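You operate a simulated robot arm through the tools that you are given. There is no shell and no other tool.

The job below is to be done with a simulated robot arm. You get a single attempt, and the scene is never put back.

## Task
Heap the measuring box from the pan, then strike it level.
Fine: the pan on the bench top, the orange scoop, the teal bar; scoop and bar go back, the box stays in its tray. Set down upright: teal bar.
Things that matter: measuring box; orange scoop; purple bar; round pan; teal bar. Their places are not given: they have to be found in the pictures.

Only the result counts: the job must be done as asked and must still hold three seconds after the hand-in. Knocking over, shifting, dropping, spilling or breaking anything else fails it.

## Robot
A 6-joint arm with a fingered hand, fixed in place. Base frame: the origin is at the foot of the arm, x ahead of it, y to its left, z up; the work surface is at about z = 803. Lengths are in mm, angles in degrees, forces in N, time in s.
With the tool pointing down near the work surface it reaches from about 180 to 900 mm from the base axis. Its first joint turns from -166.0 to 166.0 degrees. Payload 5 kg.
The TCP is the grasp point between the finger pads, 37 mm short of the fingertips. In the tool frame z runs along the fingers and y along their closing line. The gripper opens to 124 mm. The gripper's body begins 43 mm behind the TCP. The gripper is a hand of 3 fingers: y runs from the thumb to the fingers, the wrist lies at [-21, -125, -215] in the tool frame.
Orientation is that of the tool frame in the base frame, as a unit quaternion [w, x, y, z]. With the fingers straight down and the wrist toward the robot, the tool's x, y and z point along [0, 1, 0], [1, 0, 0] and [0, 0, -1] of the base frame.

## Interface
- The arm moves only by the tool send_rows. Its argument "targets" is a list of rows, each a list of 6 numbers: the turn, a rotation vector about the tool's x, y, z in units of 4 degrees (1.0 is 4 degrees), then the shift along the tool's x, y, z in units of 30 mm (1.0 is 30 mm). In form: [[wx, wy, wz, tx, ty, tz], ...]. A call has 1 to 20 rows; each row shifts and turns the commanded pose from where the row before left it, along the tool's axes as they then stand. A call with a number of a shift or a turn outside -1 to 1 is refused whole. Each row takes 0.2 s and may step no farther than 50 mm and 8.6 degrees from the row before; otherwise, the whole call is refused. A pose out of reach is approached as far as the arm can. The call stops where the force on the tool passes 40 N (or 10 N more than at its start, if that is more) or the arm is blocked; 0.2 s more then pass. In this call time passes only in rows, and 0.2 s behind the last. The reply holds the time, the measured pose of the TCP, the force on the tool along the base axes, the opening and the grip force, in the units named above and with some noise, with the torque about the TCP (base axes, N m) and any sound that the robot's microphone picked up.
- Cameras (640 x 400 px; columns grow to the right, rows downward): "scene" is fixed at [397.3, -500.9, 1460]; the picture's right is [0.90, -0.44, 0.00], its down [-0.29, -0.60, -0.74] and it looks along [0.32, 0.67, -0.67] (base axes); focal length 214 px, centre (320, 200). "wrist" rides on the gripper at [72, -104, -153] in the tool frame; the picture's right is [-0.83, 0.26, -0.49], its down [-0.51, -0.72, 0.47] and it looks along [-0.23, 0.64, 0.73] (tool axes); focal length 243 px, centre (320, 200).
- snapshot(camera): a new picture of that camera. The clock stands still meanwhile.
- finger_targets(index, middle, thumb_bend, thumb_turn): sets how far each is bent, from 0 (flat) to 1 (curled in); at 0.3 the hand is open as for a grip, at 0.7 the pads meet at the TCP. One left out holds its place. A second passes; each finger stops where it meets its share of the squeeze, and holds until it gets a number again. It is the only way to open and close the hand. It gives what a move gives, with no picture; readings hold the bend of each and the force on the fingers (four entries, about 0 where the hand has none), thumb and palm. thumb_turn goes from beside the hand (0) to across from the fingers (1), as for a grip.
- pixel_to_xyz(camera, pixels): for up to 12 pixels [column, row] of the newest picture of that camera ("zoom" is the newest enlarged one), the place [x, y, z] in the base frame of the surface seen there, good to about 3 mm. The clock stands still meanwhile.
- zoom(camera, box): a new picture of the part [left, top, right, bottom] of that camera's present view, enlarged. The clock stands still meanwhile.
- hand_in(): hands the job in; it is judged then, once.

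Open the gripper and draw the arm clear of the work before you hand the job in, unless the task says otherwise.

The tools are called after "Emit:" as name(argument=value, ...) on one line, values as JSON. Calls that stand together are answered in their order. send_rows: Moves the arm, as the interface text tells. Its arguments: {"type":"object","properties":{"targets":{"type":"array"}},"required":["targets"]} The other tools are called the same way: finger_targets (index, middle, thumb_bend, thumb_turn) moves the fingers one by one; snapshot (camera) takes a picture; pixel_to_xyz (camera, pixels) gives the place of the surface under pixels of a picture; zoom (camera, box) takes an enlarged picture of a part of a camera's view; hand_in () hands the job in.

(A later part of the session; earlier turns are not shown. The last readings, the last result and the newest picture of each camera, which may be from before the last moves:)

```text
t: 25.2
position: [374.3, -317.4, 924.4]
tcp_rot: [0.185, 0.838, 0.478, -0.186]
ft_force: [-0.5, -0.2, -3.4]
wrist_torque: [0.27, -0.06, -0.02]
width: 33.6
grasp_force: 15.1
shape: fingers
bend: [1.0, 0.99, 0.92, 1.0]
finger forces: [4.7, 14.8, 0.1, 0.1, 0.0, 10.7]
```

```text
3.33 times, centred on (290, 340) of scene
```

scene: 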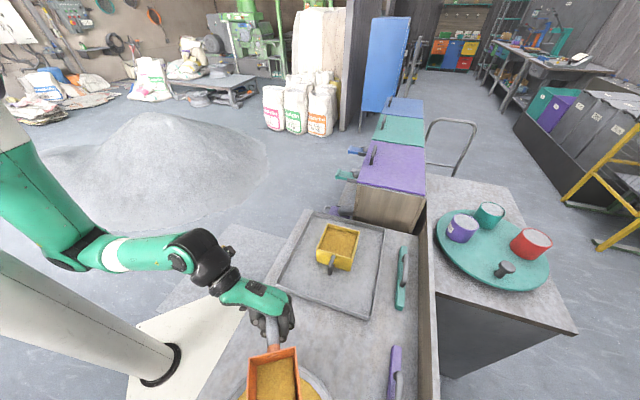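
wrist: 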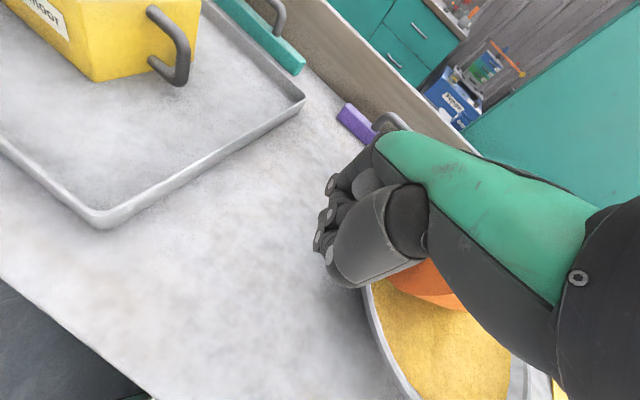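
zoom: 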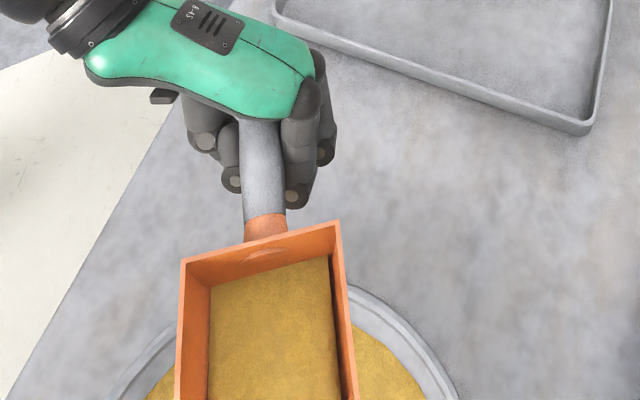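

The scoop carries its load steadily, and the cabinet's edge stands about 150 mm clear of my planned path. I'll carry the scoop level toward the near side of the tray at about z=980, slowly, keeping the nose up.

Emit:
send_rows(targets=[[0, 0, 0, 0.505, -0.024, -0.405], [0, 0, 0, 0.505, -0.024, -0.405], [0, 0, 0, 0.505, -0.024, -0.405], [0, 0, 0, 0.505, -0.024, -0.405], [0, 0, 0, 0.505, -0.024, -0.405], [0, 0, 0, 0.505, -0.024, -0.405], [0, 0, 0, 0.505, -0.024, -0.405], [0, 0, 0, 0.505, -0.024, -0.405], [0, 0, 0, 0.505, -0.024, -0.405], [0, 0, 0, 0.505, -0.024, -0.405], [0, 0, 0, 0.505, -0.024, -0.405], [0, 0, 0, 0.505, -0.024, -0.405], [0, 0, 0, 0.505, -0.024, -0.405], [0, 0, 0, 0.505, -0.024, -0.405], [0, 0, 0, 0.505, -0.024, -0.405], [0, 0, 0, 0.505, -0.024, -0.405], [0, 0, 0, 0.505, -0.024, -0.405], [0, 0, 0, 0.505, -0.024, -0.405]])

Emit:
snapshot(camera="scene")

Emit:
snapshot(camera="wrist")

```text
t: 29.0
position: [522.9, -2.5, 977.9]
tcp_rot: [0.185, 0.839, 0.476, -0.186]
ft_force: [0.8, -0.7, -2.6]
wrist_torque: [0.32, -0.01, 0.03]
width: 33.9
grasp_force: 16.5
shape: fingers
bend: [1.0, 0.99, 0.92, 1.0]
finger forces: [4.9, 17.6, 0.0, 0.0, 0.0, 10.7]
```

```text
taken
```

scene: 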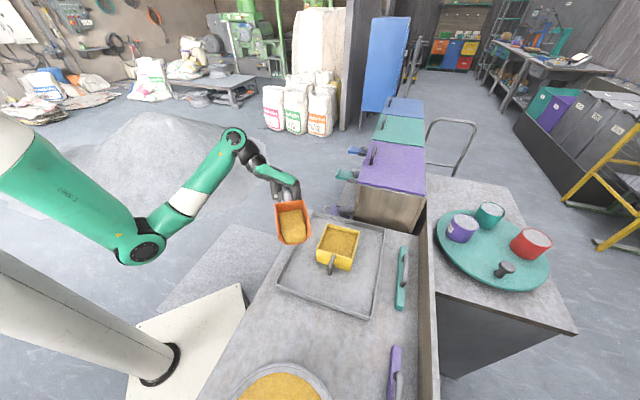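

```text
taken
```

wrist: 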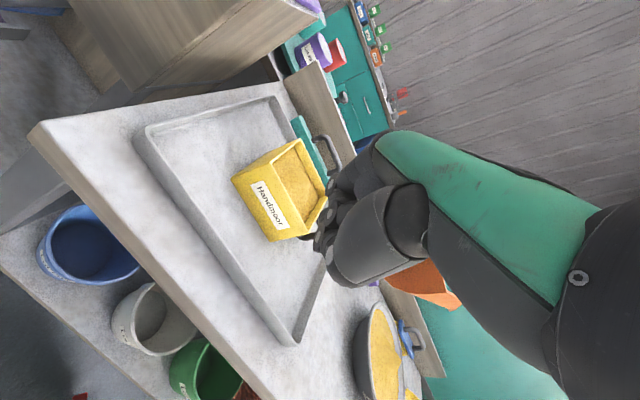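

The load arrived intact (still about 2.6 N) with the scoop near scene (292,222). I'll turn the hand about the vertical by about 61° so that the scoop lines up with the box's sides.

Emit:
send_rows(targets=[[-0.465, 0.123, -0.832, 0, 0, 0], [-0.465, 0.123, -0.832, 0, 0, 0], [-0.465, 0.123, -0.832, 0, 0, 0], [-0.465, 0.123, -0.832, 0, 0, 0], [-0.465, 0.123, -0.832, 0, 0, 0], [-0.465, 0.123, -0.832, 0, 0, 0], [-0.465, 0.123, -0.832, 0, 0, 0], [-0.465, 0.123, -0.832, 0, 0, 0]])

Emit:
zoom(camera="scene", box=[230, 160, 400, 300])

```text
t: 30.8
position: [523.8, -1.9, 977.6]
tcp_rot: [0.227, 0.682, 0.683, -0.132]
ft_force: [-0.3, 1.1, -3.4]
wrist_torque: [0.24, 0.09, 0.0]
width: 33.6
grasp_force: 16.8
shape: fingers
bend: [1.0, 0.99, 0.92, 1.0]
finger forces: [4.9, 18.5, 0.0, 0.0, 0.1, 10.6]
```

```text
2.86 times, centred on (315, 230) of scene
```

zoom: 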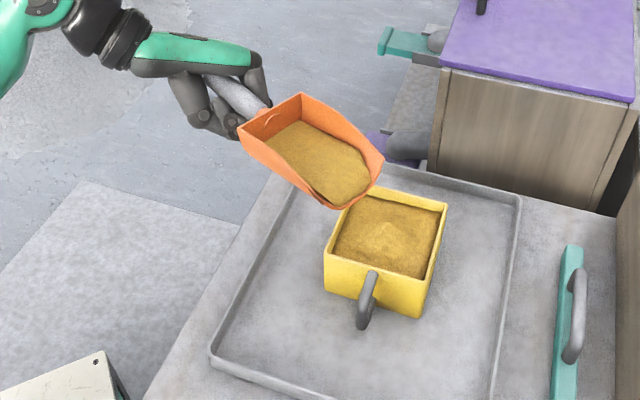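

Halfway round, the sand sits fully inside the scoop beside the box. I'll complete the turn.

Emit:
send_rows(targets=[[-0.465, 0.123, -0.832, 0, 0, 0], [-0.465, 0.123, -0.832, 0, 0, 0], [-0.465, 0.123, -0.832, 0, 0, 0], [-0.465, 0.123, -0.832, 0, 0, 0], [-0.465, 0.123, -0.832, 0, 0, 0], [-0.465, 0.123, -0.832, 0, 0, 0], [-0.465, 0.123, -0.832, 0, 0, 0], [-0.465, 0.123, -0.832, 0, 0, 0]])

Emit:
zoom(camera="scene", box=[230, 160, 400, 300])

Emit:
pixel_to_xyz(camera="zoom", pixels=[[295, 120], [410, 180]])

```text
t: 32.6
position: [523.2, -2.3, 977.8]
tcp_rot: [0.253, 0.476, 0.84, -0.07]
ft_force: [0.7, 1.1, -3.2]
wrist_torque: [0.19, 0.24, -0.01]
width: 34.0
grasp_force: 17.1
shape: fingers
bend: [1.0, 0.99, 0.92, 1.0]
finger forces: [4.9, 19.4, 0.0, 0.1, 0.0, 10.5]
```

```text
2.86 times, centred on (315, 230) of scene
```

zoom: 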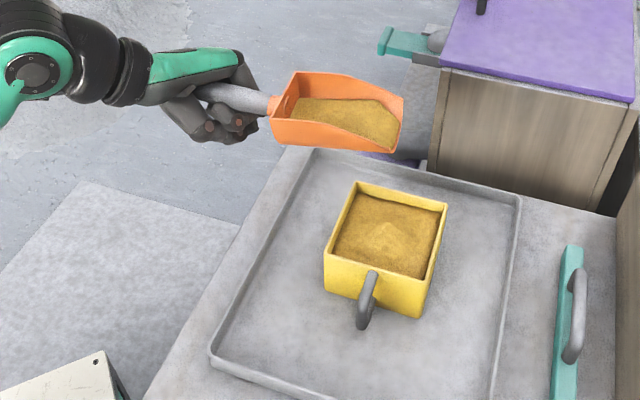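

```text
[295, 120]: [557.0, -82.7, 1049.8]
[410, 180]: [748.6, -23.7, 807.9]
```

The scoop is now alongside the box in line with its sides, nose slightly up. I'll measure its corners and the box rim again to place the pour.

Emit:
pixel_to_xyz(camera="zoom", pixels=[[297, 75], [401, 98], [394, 150], [274, 120], [398, 125], [345, 110], [380, 130], [358, 185], [445, 205], [326, 252], [424, 281], [390, 230]])

```text
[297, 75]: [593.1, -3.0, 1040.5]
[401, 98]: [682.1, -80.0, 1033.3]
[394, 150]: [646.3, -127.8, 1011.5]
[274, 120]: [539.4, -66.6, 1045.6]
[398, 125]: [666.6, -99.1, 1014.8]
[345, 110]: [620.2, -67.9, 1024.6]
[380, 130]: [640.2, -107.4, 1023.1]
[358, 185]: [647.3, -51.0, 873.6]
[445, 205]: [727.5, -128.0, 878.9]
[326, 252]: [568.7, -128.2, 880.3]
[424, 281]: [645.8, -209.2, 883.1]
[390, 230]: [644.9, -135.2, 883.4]
```

The scoop's lip is over the box but about 19 mm left of its centre line and turned 3°. I'll correct that, and bring the nose down to about 20° with the lip lowering to z≈925 over the near half of the box.

Emit:
send_rows(targets=[[0.363, -0.096, 0.65, -0.077, -0.29, 0], [0.256, 0.967, 0, 0.161, -0.043, -0.097], [0.256, 0.967, 0, 0.142, -0.038, -0.07], [0.256, 0.967, 0, 0.122, -0.032, -0.05], [0.256, 0.967, 0, 0.1, -0.026, -0.033], [0.256, 0.967, 0, 0.068, -0.018, -0.017], [0.256, 0.967, 0, 0.045, -0.012, -0.007], [0.256, 0.967, 0, 0.016, -0.004, 0]])

Emit:
zoom(camera="scene", box=[230, 160, 400, 300])

```text
t: 34.4
position: [501.6, 7.0, 977.7]
tcp_rot: [0.019, 0.516, 0.856, -0.008]
ft_force: [0.4, -0.3, -3.6]
wrist_torque: [0.17, 0.22, 0.01]
width: 33.9
grasp_force: 17.4
shape: fingers
bend: [1.0, 0.98, 0.92, 1.0]
finger forces: [4.8, 19.2, 0.0, 0.0, 0.1, 9.8]
```

```text
2.86 times, centred on (315, 230) of scene
```

zoom: 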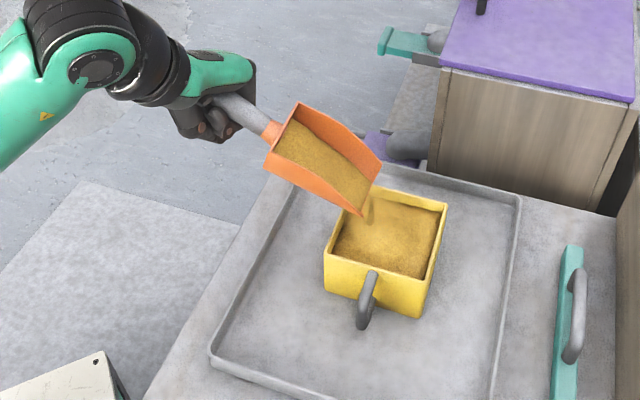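

Sand is beginning to run off the lip into the box at zoom (370,208). I'll measure the lip and stream points before tipping further.

Emit:
pixel_to_xyz(camera="zoom", pixels=[[380, 163], [358, 212], [370, 190], [369, 215], [370, 235], [385, 225], [400, 210], [350, 235], [420, 240], [400, 260], [425, 215], [370, 200]])

```text
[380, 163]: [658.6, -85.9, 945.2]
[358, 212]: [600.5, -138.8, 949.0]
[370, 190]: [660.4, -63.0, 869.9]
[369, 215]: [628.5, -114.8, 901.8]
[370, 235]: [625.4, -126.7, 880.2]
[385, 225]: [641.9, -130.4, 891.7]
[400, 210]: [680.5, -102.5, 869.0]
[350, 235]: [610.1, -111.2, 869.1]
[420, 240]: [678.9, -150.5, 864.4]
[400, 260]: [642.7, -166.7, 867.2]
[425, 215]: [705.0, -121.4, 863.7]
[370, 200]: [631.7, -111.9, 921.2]
```

The lip is centred sideways on the box, 25 mm short of its middle and about 40 mm above the rim. I'll tip further in small steps while moving the lip slowly forward over the box.

Emit:
send_rows(targets=[[0.256, 0.967, 0, -0.138, 0.037, -0.3], [0.256, 0.967, 0, -0.306, 0.081, -0.34], [0.256, 0.967, 0, -0.312, 0.083, -0.35], [0.256, 0.967, 0, -0.299, 0.079, -0.43]])

Emit:
zoom(camera="scene", box=[250, 170, 390, 290])

```text
t: 35.4
position: [530.9, -25.6, 1014.8]
tcp_rot: [-0.117, 0.514, 0.849, 0.032]
ft_force: [0.1, 0.8, -1.7]
wrist_torque: [0.13, 0.15, 0.02]
width: 34.1
grasp_force: 15.7
shape: fingers
bend: [1.0, 0.99, 0.92, 1.0]
finger forces: [4.5, 17.9, 0.0, 0.0, 0.0, 8.5]
```

```text
3.33 times, centred on (320, 230) of scene
```

zoom: 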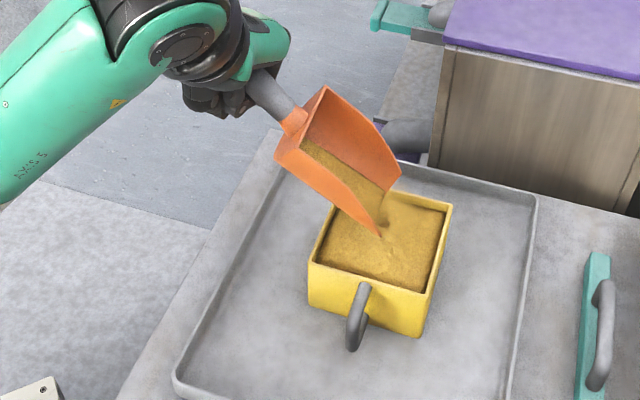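

About half has run out cleanly into the box (load down to 1.7 N). I'll continue tipping and advancing to empty the rest over the far half.

Emit:
send_rows(targets=[[0.256, 0.967, 0, -0.303, 0.08, -0.44], [0.256, 0.967, 0, -0.29, 0.077, -0.47], [0.256, 0.967, 0, -0.38, 0.1, -0.517], [0.256, 0.967, 0, -0.338, 0.09, -0.517], [0, 0, 0, 0, 0, 0], [0, 0, 0, 0, 0, 0]])

Emit:
zoom(camera="scene", box=[250, 170, 390, 290])

```text
t: 36.8
position: [588.2, -49.0, 1024.7]
tcp_rot: [-0.246, 0.5, 0.827, 0.072]
ft_force: [-0.3, -0.3, -1.0]
wrist_torque: [0.09, 0.1, 0.01]
width: 33.9
grasp_force: 14.8
shape: fingers
bend: [1.0, 0.99, 0.92, 1.0]
finger forces: [4.4, 16.9, 0.0, 0.0, 0.0, 8.1]
out of reach, approached as far as the arm can: row 2, 3, 4
```

```text
3.33 times, centred on (320, 230) of scene
```

zoom: 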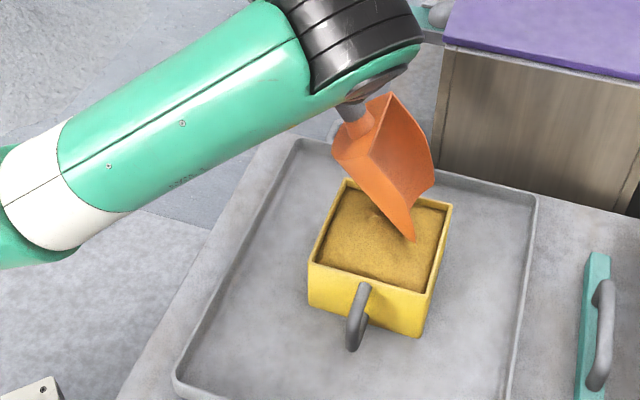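

The scoop is empty (1.0 N), and the arm stopped lower than asked, with the lip just above the sand near zoom (412,240). I'll raise the nose while backing away from the box.

Emit:
send_rows(targets=[[-0.256, -0.967, 0, 0.419, -0.111, 0.25], [-0.256, -0.967, 0, 0.435, -0.115, 0.22], [-0.256, -0.967, 0, 0.448, -0.119, 0.187], [-0.256, -0.967, 0, 0.46, -0.122, 0.153], [-0.256, -0.967, 0, 0.47, -0.125, 0.12], [-0.256, -0.967, 0, 0.477, -0.126, 0.087], [-0.256, -0.967, 0, 0.477, -0.126, 0.087]])

Emit:
zoom(camera="scene", box=[250, 170, 390, 290])

Emit:
snapshot(camera="scene")

```text
t: 38.4
position: [513.8, 28.8, 1022.5]
tcp_rot: [-0.013, 0.516, 0.857, 0.002]
ft_force: [-0.3, -0.3, -1.8]
wrist_torque: [0.07, 0.14, 0.01]
width: 33.9
grasp_force: 15.1
shape: fingers
bend: [1.0, 0.99, 0.92, 1.0]
finger forces: [4.2, 17.3, 0.0, 0.0, 0.0, 8.5]
```

```text
3.33 times, centred on (320, 230) of scene
```

zoom: 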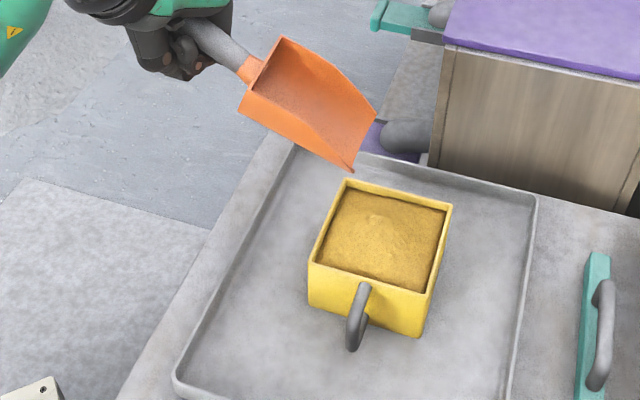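

```text
taken
```

scene: 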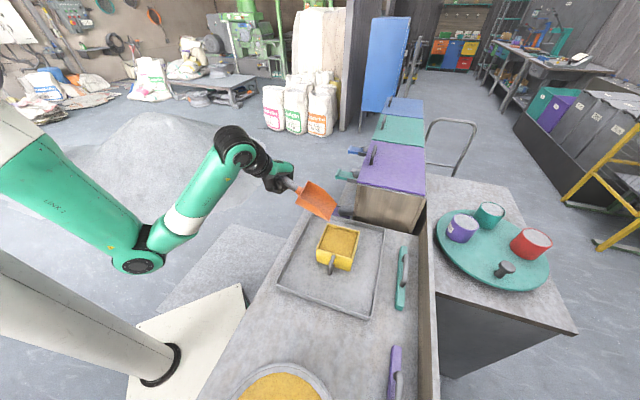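

The pour left nothing in the tray, and the fill has risen. I'll measure sand heights across the box in this zoom.

Emit:
zoom(camera="scene", box=[310, 215, 365, 280])

Emit:
pixel_to_xyz(camera="zoom", pixels=[[230, 120], [400, 150], [190, 210], [370, 265], [290, 120], [330, 140], [300, 190], [260, 220], [330, 220], [240, 170], [360, 180], [280, 250]])

```text
6.15 times, centred on (338, 248) of scene
```

zoom: 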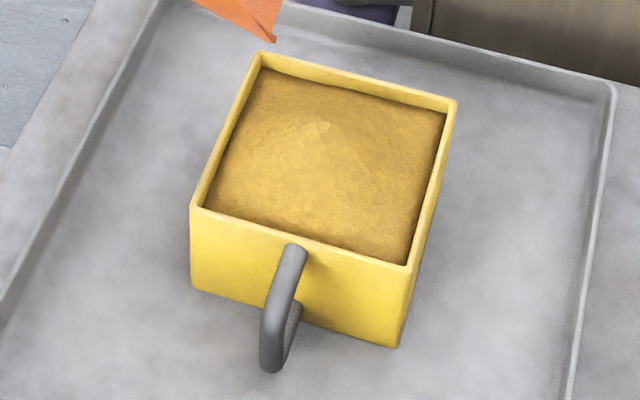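

```text
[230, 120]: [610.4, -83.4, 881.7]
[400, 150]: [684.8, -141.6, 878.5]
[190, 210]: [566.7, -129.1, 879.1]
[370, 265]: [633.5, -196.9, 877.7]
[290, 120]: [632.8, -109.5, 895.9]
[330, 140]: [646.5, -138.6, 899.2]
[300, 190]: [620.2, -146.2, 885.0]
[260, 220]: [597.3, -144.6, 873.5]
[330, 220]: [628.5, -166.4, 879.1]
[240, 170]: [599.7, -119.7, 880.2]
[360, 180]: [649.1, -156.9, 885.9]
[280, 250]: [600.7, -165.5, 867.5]
```

The heap now peaks at about z=899, but the edges are still at 868–880 against a rim of 879, so another load is needed. I'll look at what the pan looks like now.

Emit:
zoom(camera="scene", box=[220, 330, 340, 400])

Emit:
pixel_to_xyz(camera="zoom", pixels=[[300, 220], [300, 260], [340, 260], [300, 310], [350, 300], [400, 300], [250, 310], [300, 360], [400, 350], [450, 360], [220, 360], [350, 390]])

```text
5.33 times, centred on (280, 365) of scene
```

zoom: 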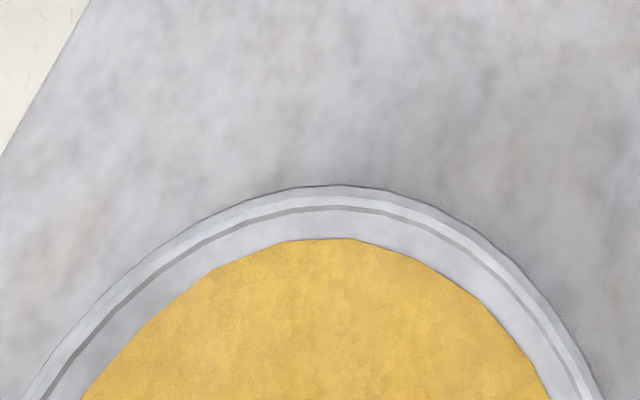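

```text
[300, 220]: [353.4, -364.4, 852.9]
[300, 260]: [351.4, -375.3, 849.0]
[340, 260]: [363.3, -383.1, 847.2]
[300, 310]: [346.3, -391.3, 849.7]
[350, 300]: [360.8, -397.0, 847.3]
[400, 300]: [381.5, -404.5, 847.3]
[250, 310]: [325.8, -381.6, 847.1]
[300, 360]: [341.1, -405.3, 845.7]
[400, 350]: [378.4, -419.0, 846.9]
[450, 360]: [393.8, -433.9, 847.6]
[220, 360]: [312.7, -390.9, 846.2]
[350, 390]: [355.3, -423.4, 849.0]
```

The pan has levelled itself to about z=847 and nothing lies on the bench. I'll turn the empty scoop back toward the pan heading.

Emit:
send_rows(targets=[[-0.096, -0.363, 0, 0, 0, 0], [0, 0, 0.975, 0, 0, 0], [0, 0, 0.975, 0, 0, 0], [0, 0, 0.975, 0, 0, 0], [0, 0, 0.975, 0, 0, 0], [0, 0, 0.975, 0, 0, 0], [0, 0, 0.975, 0, 0, 0], [0, 0, 0.975, 0, 0, 0], [0, 0, 0.975, 0, 0, 0], [0, 0, 0.975, 0, 0, 0], [0, 0, 0.975, 0, 0, 0], [0, 0, 0.975, 0, 0, 0], [0, 0, 0.975, 0, 0, 0], [0, 0, 0.975, 0, 0, 0], [0, 0, 0.975, 0, 0, 0], [0, 0, 0.975, 0, 0, 0]])

```text
t: 41.8
position: [514.8, 27.4, 1024.2]
tcp_rot: [-0.001, 0.869, 0.495, -0.002]
ft_force: [0.5, -0.3, -2.0]
wrist_torque: [0.17, 0.0, -0.04]
width: 33.6
grasp_force: 15.2
shape: fingers
bend: [1.0, 0.99, 0.92, 1.0]
finger forces: [4.0, 17.5, 0.0, 0.0, 0.1, 8.3]
```

The turn is exact. Now I'll carry the empty scoop back behind the pan and tip it nose-down at the same start point as before.

Emit:
send_rows(targets=[[0, 0, 0, -0.785, 0.09, 0.1], [0, 0, 0, -0.785, 0.09, 0.1], [0, 0, 0, -0.785, 0.09, 0.1], [0, 0, 0, -0.785, 0.09, 0.1], [0, 0, 0, -0.785, 0.09, 0.1], [0, 0, 0, -0.785, 0.09, 0.1], [0, 0, 0, -0.785, 0.09, 0.1], [0, 0, 0, -0.785, 0.09, 0.1], [0, 0, 0, -0.785, 0.09, 0.1], [0, 0, 0, -0.785, 0.09, 0.1], [0, 0, 0, -0.785, 0.09, 0.1], [0, 0, 0, -0.785, 0.09, 0.1], [0.23, 0.87, 0, 0, 0, 0], [0.23, 0.87, 0, 0, 0, 0], [0.23, 0.87, 0, 0, 0, 0], [0.23, 0.87, 0, 0, 0, 0], [0.23, 0.87, 0, 0, 0, 0]])

Emit:
zoom(camera="scene", box=[220, 280, 360, 400])

Emit:
pixel_to_xyz(camera="zoom", pixels=[[275, 296], [260, 300], [262, 220]])

```text
t: 45.4
position: [398.2, -232.6, 987.2]
tcp_rot: [-0.111, 0.858, 0.489, 0.11]
ft_force: [-0.5, 0.7, -1.9]
wrist_torque: [0.17, -0.01, 0.03]
width: 33.9
grasp_force: 13.7
shape: fingers
bend: [1.0, 0.99, 0.92, 1.0]
finger forces: [3.7, 16.5, 0.1, 0.0, 0.1, 7.8]
```

```text
3.33 times, centred on (290, 340) of scene
```

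zoom: 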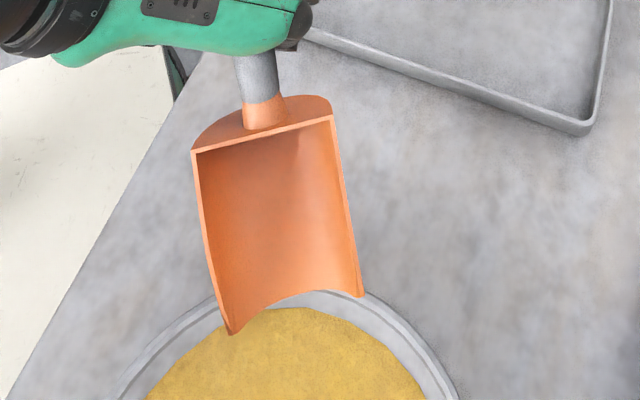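

```text
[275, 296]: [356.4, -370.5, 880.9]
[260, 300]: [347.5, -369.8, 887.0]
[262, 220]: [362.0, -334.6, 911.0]
```

The scoop hangs much as before but its front has shifted a few pixels to the right, so it has turned slightly in the hand. I'll measure the corners again before digging.

Emit:
pixel_to_xyz(camera="zoom", pixels=[[195, 154], [331, 119], [360, 292], [231, 329], [285, 293], [265, 300], [310, 289], [262, 220]])

```text
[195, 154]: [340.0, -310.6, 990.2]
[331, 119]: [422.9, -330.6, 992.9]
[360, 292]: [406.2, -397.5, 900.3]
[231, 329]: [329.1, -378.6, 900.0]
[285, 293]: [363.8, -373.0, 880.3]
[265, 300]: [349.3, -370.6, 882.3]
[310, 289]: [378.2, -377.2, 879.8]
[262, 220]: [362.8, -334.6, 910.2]
```

The tip is at (364,-373,880) with the scoop now level side to side. I'll repeat the dig in one go: in, forward, and curl up, about 2 mm deeper.

Emit:
send_rows(targets=[[0, 0, 0, -0.606, 0.161, 0.493], [0, 0, 0, -0.606, 0.161, 0.493], [0, 0, 0, -0.606, 0.161, 0.493], [-0.192, -0.725, 0, -0.271, 0.072, 0.193], [-0.192, -0.725, 0, -0.274, 0.073, 0.22], [-0.192, -0.725, 0, -0.28, 0.074, 0.233], [-0.192, -0.725, 0, -0.283, 0.075, 0.253], [-0.192, -0.725, 0, -0.28, 0.074, 0.28], [-0.192, -0.725, 0, -0.29, 0.077, 0.297], [-0.24, -0.907, 0, 0.013, -0.003, 0.283], [-0.24, -0.907, 0, 0.022, -0.006, 0.239], [-0.24, -0.907, 0, 0.022, -0.006, 0.195], [-0.24, -0.907, 0, 0.009, -0.002, 0.114], [-0.24, -0.907, 0, -0.014, 0.004, 0.038], [-0.24, -0.907, 0, -0.025, 0.007, -0.026], [-0.24, -0.907, 0, -0.074, 0.02, -0.08], [-0.24, -0.907, 0, -0.158, 0.042, -0.183]])

Emit:
zoom(camera="scene", box=[220, 280, 360, 400])

```text
t: 49.0
position: [373.5, -316.4, 862.0]
tcp_rot: [0.181, 0.839, 0.478, -0.187]
ft_force: [0.0, 0.1, -2.4]
wrist_torque: [0.27, -0.05, -0.04]
width: 33.9
grasp_force: 11.9
shape: fingers
bend: [1.0, 0.99, 0.92, 1.0]
finger forces: [2.5, 13.5, 0.1, 0.1, 0.1, 8.2]
```

```text
3.33 times, centred on (290, 340) of scene
```

zoom: 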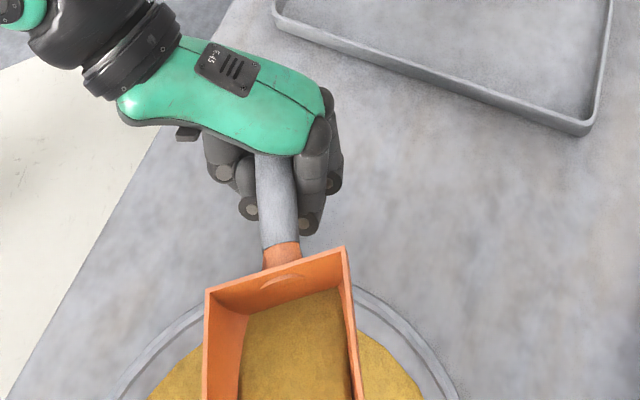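

The scoop is loaded again with sand against its rear wall. I'll lift it clear of the pan and check the load.

Emit:
send_rows(targets=[[0, 0, 0, -0.25, 0.066, -0.43], [0, 0, 0, -0.25, 0.066, -0.43], [0, 0, 0, -0.25, 0.066, -0.43], [0, 0, 0, -0.25, 0.066, -0.43], [0, 0, 0, 0, 0, 0]])

Emit:
zoom(camera="scene", box=[220, 280, 360, 400])

Emit:
pixel_to_xyz(camera="zoom", pixels=[[185, 260], [335, 224], [185, 350], [352, 320], [230, 330], [310, 330], [270, 370], [320, 380], [235, 385], [280, 290]])

```text
t: 50.2
position: [374.6, -317.4, 920.4]
tcp_rot: [0.182, 0.838, 0.479, -0.187]
ft_force: [-0.1, 0.2, -3.3]
wrist_torque: [0.29, -0.03, -0.01]
width: 33.9
grasp_force: 12.4
shape: fingers
bend: [1.0, 0.99, 0.92, 1.0]
finger forces: [2.4, 14.4, 0.0, 0.0, 0.0, 8.4]
```

```text
3.33 times, centred on (290, 340) of scene
```

zoom: 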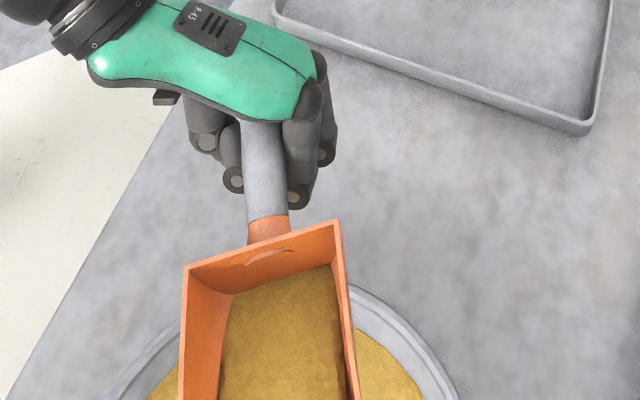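

```text
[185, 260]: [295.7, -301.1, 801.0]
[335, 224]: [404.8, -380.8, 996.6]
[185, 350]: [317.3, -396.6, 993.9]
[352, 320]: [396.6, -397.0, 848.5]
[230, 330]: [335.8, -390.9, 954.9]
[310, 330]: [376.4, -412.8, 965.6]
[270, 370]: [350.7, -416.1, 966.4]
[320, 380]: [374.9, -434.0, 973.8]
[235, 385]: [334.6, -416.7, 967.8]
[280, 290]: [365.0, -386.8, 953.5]
```

The load is good (3.3 N). I'll carry it back to the tray side along the same slow path.

Emit:
send_rows(targets=[[0, 0, 0, 0.505, -0.024, -0.405], [0, 0, 0, 0.505, -0.024, -0.405], [0, 0, 0, 0.505, -0.024, -0.405], [0, 0, 0, 0.505, -0.024, -0.405], [0, 0, 0, 0.505, -0.024, -0.405], [0, 0, 0, 0.505, -0.024, -0.405], [0, 0, 0, 0.505, -0.024, -0.405], [0, 0, 0, 0.505, -0.024, -0.405], [0, 0, 0, 0.505, -0.024, -0.405], [0, 0, 0, 0.505, -0.024, -0.405], [0, 0, 0, 0.505, -0.024, -0.405], [0, 0, 0, 0.505, -0.024, -0.405], [0, 0, 0, 0.505, -0.024, -0.405], [0, 0, 0, 0.505, -0.024, -0.405], [0, 0, 0, 0.505, -0.024, -0.405], [0, 0, 0, 0.505, -0.024, -0.405], [0, 0, 0, 0.505, -0.024, -0.405], [0, 0, 0, 0.505, -0.024, -0.405]])

Emit:
send_rows(targets=[[-0.465, 0.123, -0.832, 0, 0, 0], [-0.465, 0.123, -0.832, 0, 0, 0], [-0.465, 0.123, -0.832, 0, 0, 0], [-0.465, 0.123, -0.832, 0, 0, 0], [-0.465, 0.123, -0.832, 0, 0, 0], [-0.465, 0.123, -0.832, 0, 0, 0], [-0.465, 0.123, -0.832, 0, 0, 0], [-0.465, 0.123, -0.832, 0, 0, 0], [-0.465, 0.123, -0.832, 0, 0, 0], [-0.465, 0.123, -0.832, 0, 0, 0], [-0.465, 0.123, -0.832, 0, 0, 0], [-0.465, 0.123, -0.832, 0, 0, 0], [-0.465, 0.123, -0.832, 0, 0, 0], [-0.465, 0.123, -0.832, 0, 0, 0], [-0.465, 0.123, -0.832, 0, 0, 0]])

Emit:
zoom(camera="scene", box=[250, 150, 400, 290])

```text
t: 54.0
position: [522.4, -7.4, 976.1]
tcp_rot: [0.182, 0.839, 0.477, -0.187]
ft_force: [1.2, -0.7, -2.6]
wrist_torque: [0.28, -0.1, 0.01]
width: 33.9
grasp_force: 14.0
shape: fingers
bend: [1.0, 0.99, 0.92, 1.0]
finger forces: [2.6, 17.1, 0.1, 0.1, 0.0, 8.8]
```

```text
t: 57.2
position: [522.1, -4.4, 977.7]
tcp_rot: [0.248, 0.504, 0.824, -0.076]
ft_force: [-0.3, -0.1, -3.6]
wrist_torque: [0.16, 0.21, -0.01]
width: 34.1
grasp_force: 14.8
shape: fingers
bend: [1.0, 0.99, 0.92, 1.0]
finger forces: [2.6, 18.6, 0.0, 0.0, 0.0, 8.9]
```

```text
2.86 times, centred on (325, 220) of scene
```

zoom: 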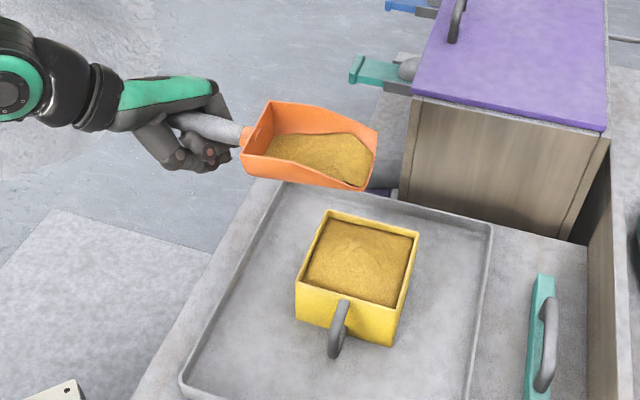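

The load arrived whole and the scoop stands beside the box. I'll measure its corners to aim the second pour.

Emit:
pixel_to_xyz(camera="zoom", pixels=[[269, 105], [374, 131], [357, 186], [245, 153], [368, 160], [320, 145], [355, 160], [330, 212], [417, 235], [297, 283], [395, 308], [350, 240]])

```text
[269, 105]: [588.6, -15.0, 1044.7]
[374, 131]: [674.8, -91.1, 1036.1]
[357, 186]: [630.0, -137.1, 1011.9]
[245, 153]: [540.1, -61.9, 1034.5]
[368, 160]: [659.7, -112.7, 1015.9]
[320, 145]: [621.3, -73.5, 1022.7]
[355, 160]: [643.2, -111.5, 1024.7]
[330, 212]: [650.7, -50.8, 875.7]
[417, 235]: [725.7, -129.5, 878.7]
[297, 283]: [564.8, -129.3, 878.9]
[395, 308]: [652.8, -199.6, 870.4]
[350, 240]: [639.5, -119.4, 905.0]
```

The scoop seems rolled a few degrees, with its left side higher. I'll zoom closer to measure its rim properly before pouring.

Emit:
zoom(camera="scene", box=[285, 175, 355, 225])

Emit:
pixel_to_xyz(camera="zoom", pixels=[[175, 72], [340, 100], [515, 170], [115, 205], [280, 260], [450, 325], [480, 250], [410, 180], [330, 230], [250, 180], [430, 290], [500, 200]])

```text
8.00 times, centred on (320, 200) of scene
```

zoom: 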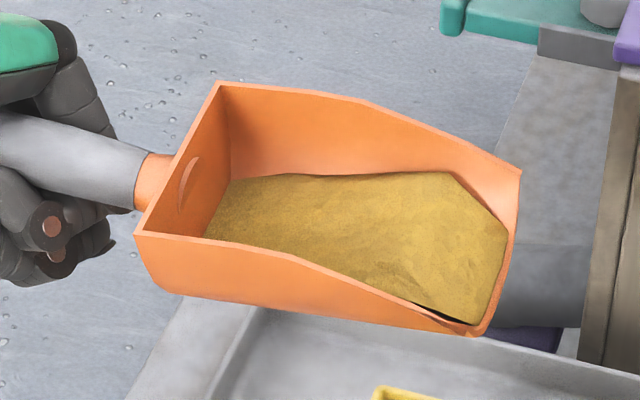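

```text
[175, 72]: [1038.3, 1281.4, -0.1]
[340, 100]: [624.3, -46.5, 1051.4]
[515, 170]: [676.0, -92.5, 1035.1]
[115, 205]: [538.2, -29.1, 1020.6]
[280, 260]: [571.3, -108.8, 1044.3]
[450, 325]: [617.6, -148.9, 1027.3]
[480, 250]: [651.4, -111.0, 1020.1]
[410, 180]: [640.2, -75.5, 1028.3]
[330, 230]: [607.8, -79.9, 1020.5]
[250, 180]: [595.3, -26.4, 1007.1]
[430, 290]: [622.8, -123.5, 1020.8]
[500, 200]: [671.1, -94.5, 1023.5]
```

The finer readings give a heading of about -43° (in line with the box), nose-up about 10° and a 5° roll with the left side high. I'll take out the roll, then bring the lip down over the near-right corner of the box, just short of pouring.

Emit:
send_rows(targets=[[0.55, -0.2, -0.21, 0, 0, 0], [0.55, -0.2, -0.21, 0, 0, 0], [0.298, 0.949, -0.13, 0.128, -0.18, 0.063], [0.298, 0.949, -0.13, 0.125, -0.178, 0.075], [0.298, 0.949, -0.13, 0.121, -0.175, 0.087], [0.298, 0.949, -0.13, 0.117, -0.172, 0.098], [0.298, 0.949, -0.13, 0.112, -0.169, 0.11], [0.298, 0.949, -0.13, 0.106, -0.166, 0.12]])

Emit:
zoom(camera="scene", box=[290, 185, 370, 265])

Emit:
pixel_to_xyz(camera="zoom", pixels=[[320, 180], [340, 200]])

```text
t: 59.0
position: [489.3, -7.5, 954.2]
tcp_rot: [0.035, 0.505, 0.859, -0.074]
ft_force: [-0.6, 0.5, -3.3]
wrist_torque: [0.18, 0.22, -0.03]
width: 34.0
grasp_force: 14.9
shape: fingers
bend: [1.0, 0.99, 0.92, 1.0]
finger forces: [2.5, 19.3, 0.0, 0.0, 0.0, 8.1]
```

```text
5.00 times, centred on (330, 225) of scene
```

zoom: 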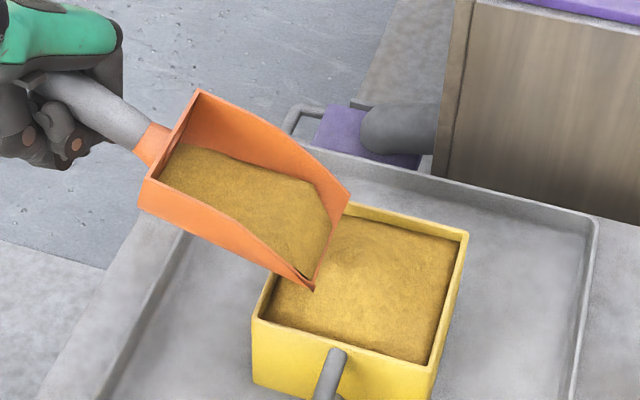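

```text
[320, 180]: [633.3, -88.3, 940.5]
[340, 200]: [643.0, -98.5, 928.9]
```

The sand is held just behind the lip at zoom (325,235). I'll measure the lip's corners over the box before the next tilt.

Emit:
pixel_to_xyz(camera="zoom", pixels=[[347, 194], [310, 285], [325, 240], [200, 95], [145, 180], [275, 215], [315, 230], [360, 270], [420, 240], [420, 320], [300, 310], [370, 225]])

```text
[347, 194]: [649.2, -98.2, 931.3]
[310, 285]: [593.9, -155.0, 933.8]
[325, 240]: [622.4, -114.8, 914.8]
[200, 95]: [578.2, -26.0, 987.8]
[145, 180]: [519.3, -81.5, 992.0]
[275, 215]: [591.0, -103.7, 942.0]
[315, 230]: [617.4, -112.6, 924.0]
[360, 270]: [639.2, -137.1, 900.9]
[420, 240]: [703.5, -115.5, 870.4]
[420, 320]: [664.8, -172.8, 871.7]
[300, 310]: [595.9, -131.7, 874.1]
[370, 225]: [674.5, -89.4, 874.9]
```

The lip is level and 22 mm short, 17 mm right of the box's middle, as intended. I'll tip about 10° more there to start the pour near the near-right corner.

Emit:
send_rows(targets=[[0.248, 0.79, -0.108, -0.139, 0.008, -0.26], [0.248, 0.79, -0.108, -0.125, 0.003, -0.267], [0.248, 0.79, -0.108, -0.11, -0.003, -0.273]])

Emit:
zoom(camera="scene", box=[290, 185, 370, 265])

```text
t: 59.8
position: [497.1, -16.6, 978.6]
tcp_rot: [-0.051, 0.5, 0.863, -0.055]
ft_force: [-0.3, 0.0, -2.7]
wrist_torque: [0.13, 0.17, -0.03]
width: 33.9
grasp_force: 14.3
shape: fingers
bend: [1.0, 0.99, 0.92, 1.0]
finger forces: [2.4, 18.6, 0.1, 0.0, 0.1, 7.5]
```

```text
5.00 times, centred on (330, 225) of scene
```

zoom: 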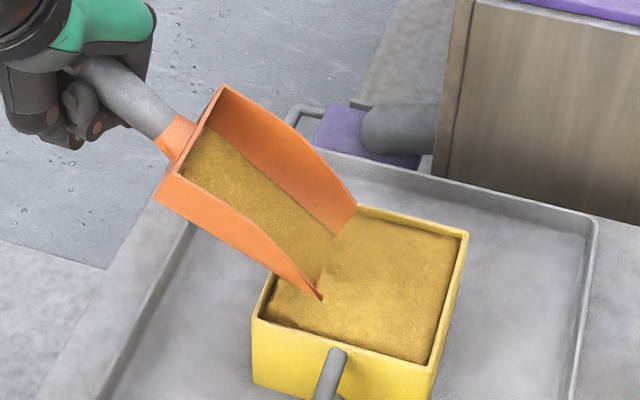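

Sand is flowing near the middle-right now. I'll draw the lip 12 mm back and sweep it left across the near edge while tipping slightly more, to fill the near side.

Emit:
send_rows(targets=[[0.149, 0.475, -0.065, 0.337, -0.302, -0.139], [0.075, 0.237, -0.033, 0.06, 0.316, -0.139], [0.075, 0.237, -0.033, 0.06, 0.316, -0.139], [0.075, 0.237, -0.033, 0.06, 0.316, -0.139], [0.075, 0.237, -0.033, 0.06, 0.316, -0.139]])

Emit:
zoom(camera="scene", box=[290, 185, 370, 265])

```text
t: 61.0
position: [514.9, 15.1, 995.0]
tcp_rot: [-0.101, 0.497, 0.861, -0.044]
ft_force: [0.3, -0.5, -1.8]
wrist_torque: [0.12, 0.17, 0.0]
width: 33.7
grasp_force: 14.2
shape: fingers
bend: [1.0, 0.99, 0.92, 1.0]
finger forces: [2.4, 17.9, 0.0, 0.0, 0.0, 7.1]
```

```text
5.00 times, centred on (330, 225) of scene
```

zoom: 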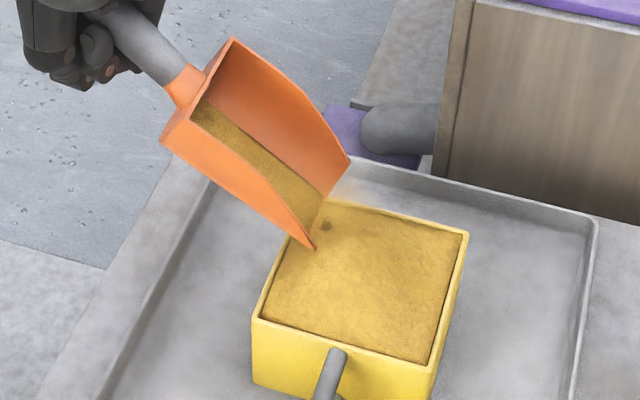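

The near edge and near-left corner have filled well. I'll now sweep the lip along the left side to the far-left corner, tipping slightly more.

Emit:
send_rows(targets=[[0.089, 0.285, -0.039, -0.45, 0.151, -0.189], [0.089, 0.285, -0.039, -0.45, 0.151, -0.189], [0.089, 0.285, -0.039, -0.45, 0.151, -0.189], [0.089, 0.285, -0.039, -0.45, 0.151, -0.189], [0.089, 0.285, -0.039, -0.45, 0.151, -0.189]])

Emit:
zoom(camera="scene", box=[290, 185, 370, 265])

```text
t: 62.2
position: [575.8, -31.2, 1006.4]
tcp_rot: [-0.15, 0.49, 0.858, -0.031]
ft_force: [-0.4, -0.4, -2.3]
wrist_torque: [0.07, 0.09, 0.01]
width: 34.0
grasp_force: 13.2
shape: fingers
bend: [1.0, 0.99, 0.92, 1.0]
finger forces: [2.5, 17.3, 0.0, 0.0, 0.0, 6.8]
```

```text
5.00 times, centred on (330, 225) of scene
```

zoom: 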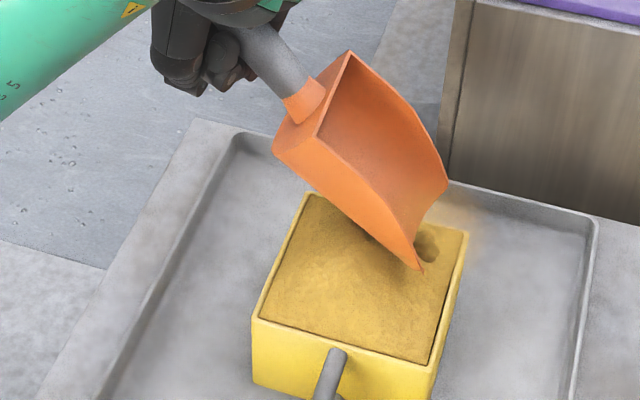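

The scoop looks nearly empty with its lip over the far-left corner. I'll level it while backing away and look at the heap.

Emit:
send_rows(targets=[[-0.298, -0.949, 0.13, 0.496, -0.136, 0.146], [-0.298, -0.949, 0.13, 0.502, -0.143, 0.11], [-0.298, -0.949, 0.13, 0.507, -0.149, 0.074], [-0.298, -0.949, 0.13, 0.509, -0.155, 0.037], [-0.298, -0.949, 0.13, 0.509, -0.16, 0], [-0.298, -0.949, 0.13, 0.507, -0.164, -0.037]])

Emit:
zoom(camera="scene", box=[290, 185, 370, 265])

Emit:
zoom(camera="scene", box=[310, 215, 365, 280])

Emit:
pixel_to_xyz(camera="zoom", pixels=[[265, 72], [440, 112], [210, 195], [395, 252], [300, 90], [380, 110], [240, 140], [300, 150], [350, 180], [390, 200], [280, 210], [330, 230]])

```text
t: 63.6
position: [502.4, 33.7, 1008.9]
tcp_rot: [0.054, 0.505, 0.858, -0.079]
ft_force: [0.0, 0.8, -2.2]
wrist_torque: [0.12, 0.11, 0.01]
width: 33.9
grasp_force: 13.6
shape: fingers
bend: [1.0, 0.99, 0.92, 1.0]
finger forces: [2.2, 17.9, 0.0, 0.0, 0.0, 7.4]
```

```text
5.00 times, centred on (330, 225) of scene
```

zoom: 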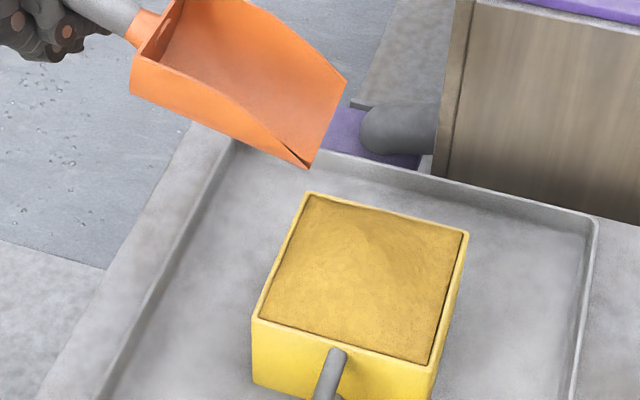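

```text
6.15 times, centred on (338, 248) of scene
```

zoom: 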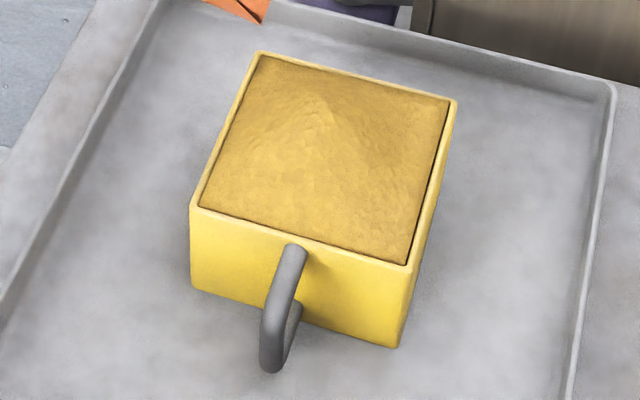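

```text
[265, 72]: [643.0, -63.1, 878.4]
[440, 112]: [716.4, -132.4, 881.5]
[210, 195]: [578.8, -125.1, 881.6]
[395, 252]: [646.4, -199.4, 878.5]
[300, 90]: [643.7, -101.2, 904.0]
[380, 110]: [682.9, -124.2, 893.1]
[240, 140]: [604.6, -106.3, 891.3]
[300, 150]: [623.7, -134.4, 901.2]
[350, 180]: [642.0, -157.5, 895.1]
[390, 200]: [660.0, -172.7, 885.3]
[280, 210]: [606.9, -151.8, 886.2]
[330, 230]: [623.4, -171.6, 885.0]
```

The box is now heaped, peaking near z=905 with the corners at 878–881, and nothing fell in the tray. I'll measure the right-hand edge, where a thin dark line shows, to see whether it's below the rim.

Emit:
pixel_to_xyz(camera="zoom", pixels=[[432, 140], [425, 165], [415, 200], [405, 235], [443, 140], [436, 170], [426, 210], [418, 240], [325, 110], [260, 65], [220, 170], [300, 232]])

Emit:
snapshot(camera="wrist")

```text
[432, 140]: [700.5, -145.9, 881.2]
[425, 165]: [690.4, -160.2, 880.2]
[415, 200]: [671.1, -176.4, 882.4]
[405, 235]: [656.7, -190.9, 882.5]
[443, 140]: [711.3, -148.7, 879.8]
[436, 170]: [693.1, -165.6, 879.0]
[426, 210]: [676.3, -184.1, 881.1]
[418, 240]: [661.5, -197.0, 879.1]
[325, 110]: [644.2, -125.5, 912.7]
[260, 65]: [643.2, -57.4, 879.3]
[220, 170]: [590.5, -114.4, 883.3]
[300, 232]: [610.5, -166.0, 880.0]
```

```text
taken
```

wrist: 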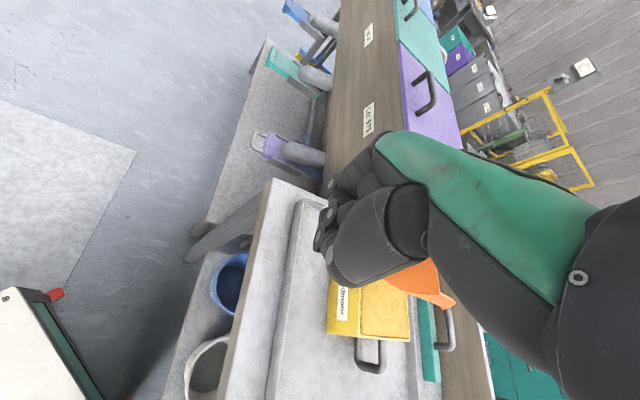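

All four edges read 879–883 around a rim of 879, so the box is properly heaped. Next I'll put the scoop back; first a close zoom to measure how it now sits in the hand.

Emit:
zoom(camera="scene", box=[280, 165, 350, 215])

Emit:
pixel_to_xyz(camera="zoom", pixels=[[330, 140], [400, 180], [300, 250], [200, 220]])

```text
8.00 times, centred on (315, 190) of scene
```

zoom: 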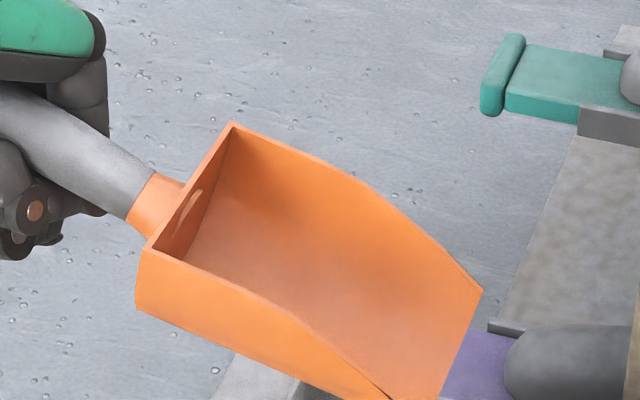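

```text
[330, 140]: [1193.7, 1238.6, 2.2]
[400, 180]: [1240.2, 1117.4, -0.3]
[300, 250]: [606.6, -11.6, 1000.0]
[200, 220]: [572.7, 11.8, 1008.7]
```

The scoop is clean and empty. I'll read its rim corners exactly.

Emit:
pixel_to_xyz(camera="zoom", pixels=[[234, 128], [355, 182], [476, 288], [148, 248], [262, 300], [440, 390], [455, 350], [400, 330], [340, 290], [280, 230], [160, 200], [100, 150]])

```text
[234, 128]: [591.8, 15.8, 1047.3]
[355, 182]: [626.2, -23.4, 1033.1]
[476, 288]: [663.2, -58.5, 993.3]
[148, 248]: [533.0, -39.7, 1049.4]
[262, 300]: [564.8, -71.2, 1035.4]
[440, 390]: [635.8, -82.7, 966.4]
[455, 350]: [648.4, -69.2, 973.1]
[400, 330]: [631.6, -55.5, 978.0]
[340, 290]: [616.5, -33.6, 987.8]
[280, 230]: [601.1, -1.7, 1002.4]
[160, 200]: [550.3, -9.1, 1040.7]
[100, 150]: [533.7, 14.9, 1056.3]
```

The scoop's heading (-47°) and roll already match its resting place, with the nose 13° down. I'll carry it back over its original spot, level past the box first and then lowering to about z=930.

Emit:
send_rows(targets=[[0, 0, 0, -0.706, -0.721, 0.183], [0, 0, 0, -0.706, -0.721, 0.183], [0, 0, 0, -0.706, -0.721, 0.183], [0, 0, 0, -0.706, -0.721, 0.183], [0, 0, 0, -0.63, -0.685, 0.615], [0, 0, 0, -0.63, -0.685, 0.615], [0, 0, 0, -0.63, -0.685, 0.615], [0, 0, 0, -0.63, -0.685, 0.615], [0, 0, 0, -0.63, -0.685, 0.615], [0, 0, 0, -0.63, -0.685, 0.615]])

Emit:
snapshot(camera="scene")

Emit:
zoom(camera="scene", box=[250, 250, 400, 350])

```text
t: 65.8
position: [417.6, -263.3, 928.3]
tcp_rot: [0.053, 0.505, 0.858, -0.079]
ft_force: [0.3, 0.6, -1.6]
wrist_torque: [0.08, 0.09, -0.01]
width: 34.2
grasp_force: 13.3
shape: fingers
bend: [1.0, 0.99, 0.92, 1.0]
finger forces: [2.1, 17.7, 0.1, 0.1, 0.0, 7.3]
```

```text
taken
```

scene: 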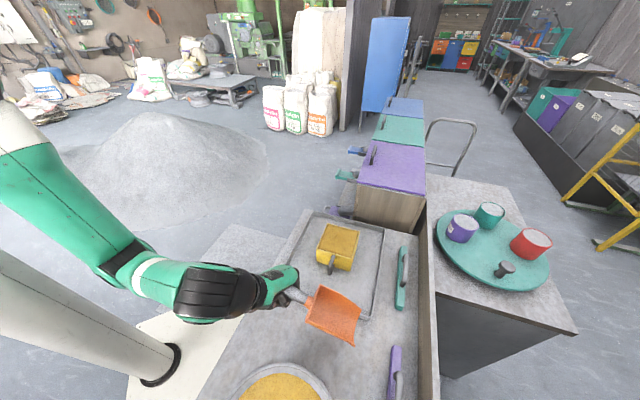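

```text
4.00 times, centred on (325, 300) of scene
```

zoom: 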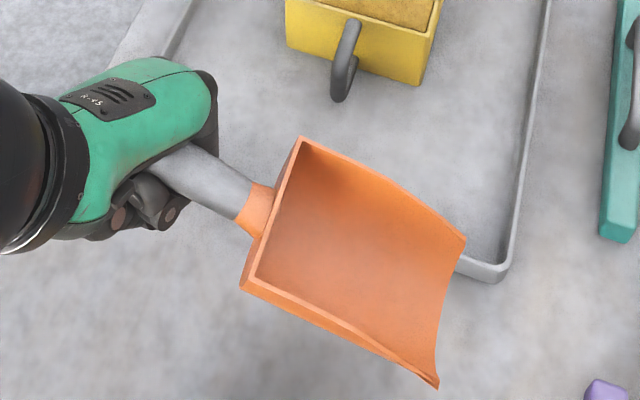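

Arrived at (418,-263,928) with the scoop above its old spot. I'll measure its rim corners to line it up before lowering.

Emit:
pixel_to_xyz(camera="zoom", pixels=[[302, 140], [385, 182], [464, 240], [252, 278], [345, 325], [436, 384], [300, 215], [350, 260], [420, 300], [440, 310], [200, 165], [255, 205]])

```text
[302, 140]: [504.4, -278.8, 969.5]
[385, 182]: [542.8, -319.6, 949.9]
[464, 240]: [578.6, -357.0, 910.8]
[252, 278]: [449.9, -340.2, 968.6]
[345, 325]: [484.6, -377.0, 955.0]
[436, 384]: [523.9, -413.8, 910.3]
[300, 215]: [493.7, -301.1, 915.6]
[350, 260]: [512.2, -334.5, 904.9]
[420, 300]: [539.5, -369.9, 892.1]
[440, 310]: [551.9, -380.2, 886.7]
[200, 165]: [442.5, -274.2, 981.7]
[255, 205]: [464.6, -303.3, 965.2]
```

The heading is -45° and the front is about 5 mm too far forward. I'll correct that, tip the nose 3° lower, and descend until the lip is about 10 mm above the bench.

Emit:
send_rows(targets=[[0.224, 0.712, -0.098, 0.171, -0.006, -0.03], [0, 0, 0, 0.069, 0.052, 0.546], [0, 0, 0, 0.069, 0.052, 0.546], [0, 0, 0, 0.069, 0.052, 0.546], [0, 0, 0, 0.069, 0.052, 0.546]])

Emit:
zoom(camera="scene", box=[250, 250, 400, 350])

Emit:
pixel_to_xyz(camera="zoom", pixels=[[285, 185], [425, 275]])

```text
t: 67.0
position: [413.6, -256.7, 862.0]
tcp_rot: [0.028, 0.504, 0.86, -0.072]
ft_force: [-0.8, -0.1, -1.6]
wrist_torque: [0.14, 0.18, -0.02]
width: 33.8
grasp_force: 13.5
shape: fingers
bend: [1.0, 0.99, 0.92, 1.0]
finger forces: [2.0, 17.9, 0.0, 0.0, 0.1, 7.3]
```

```text
4.00 times, centred on (325, 300) of scene
```

zoom: 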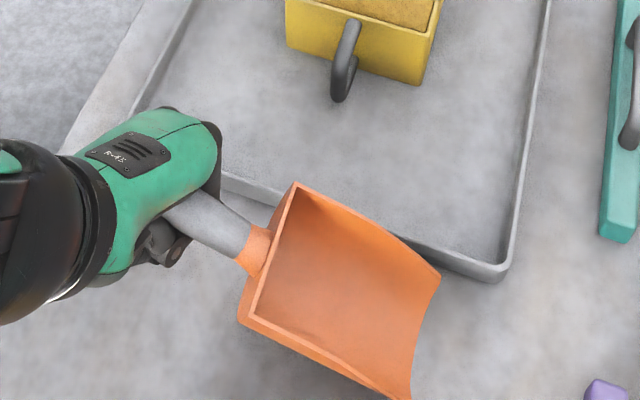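

```text
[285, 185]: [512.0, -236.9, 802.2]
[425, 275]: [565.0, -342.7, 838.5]
```

The lip is close to the bench beside the tray. I'll measure the corners once more against the tray rim and the bench.

Emit:
pixel_to_xyz(camera="zoom", pixels=[[297, 189], [437, 275], [407, 393], [252, 312], [425, 330], [415, 350], [380, 300], [500, 272], [425, 248], [240, 250]])

```text
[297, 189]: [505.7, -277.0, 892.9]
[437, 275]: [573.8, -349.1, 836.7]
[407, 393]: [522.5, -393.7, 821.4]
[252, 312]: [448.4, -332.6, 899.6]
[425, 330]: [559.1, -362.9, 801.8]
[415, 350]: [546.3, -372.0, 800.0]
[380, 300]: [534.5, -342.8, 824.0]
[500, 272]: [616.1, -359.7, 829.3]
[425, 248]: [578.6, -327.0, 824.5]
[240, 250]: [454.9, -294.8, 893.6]
```

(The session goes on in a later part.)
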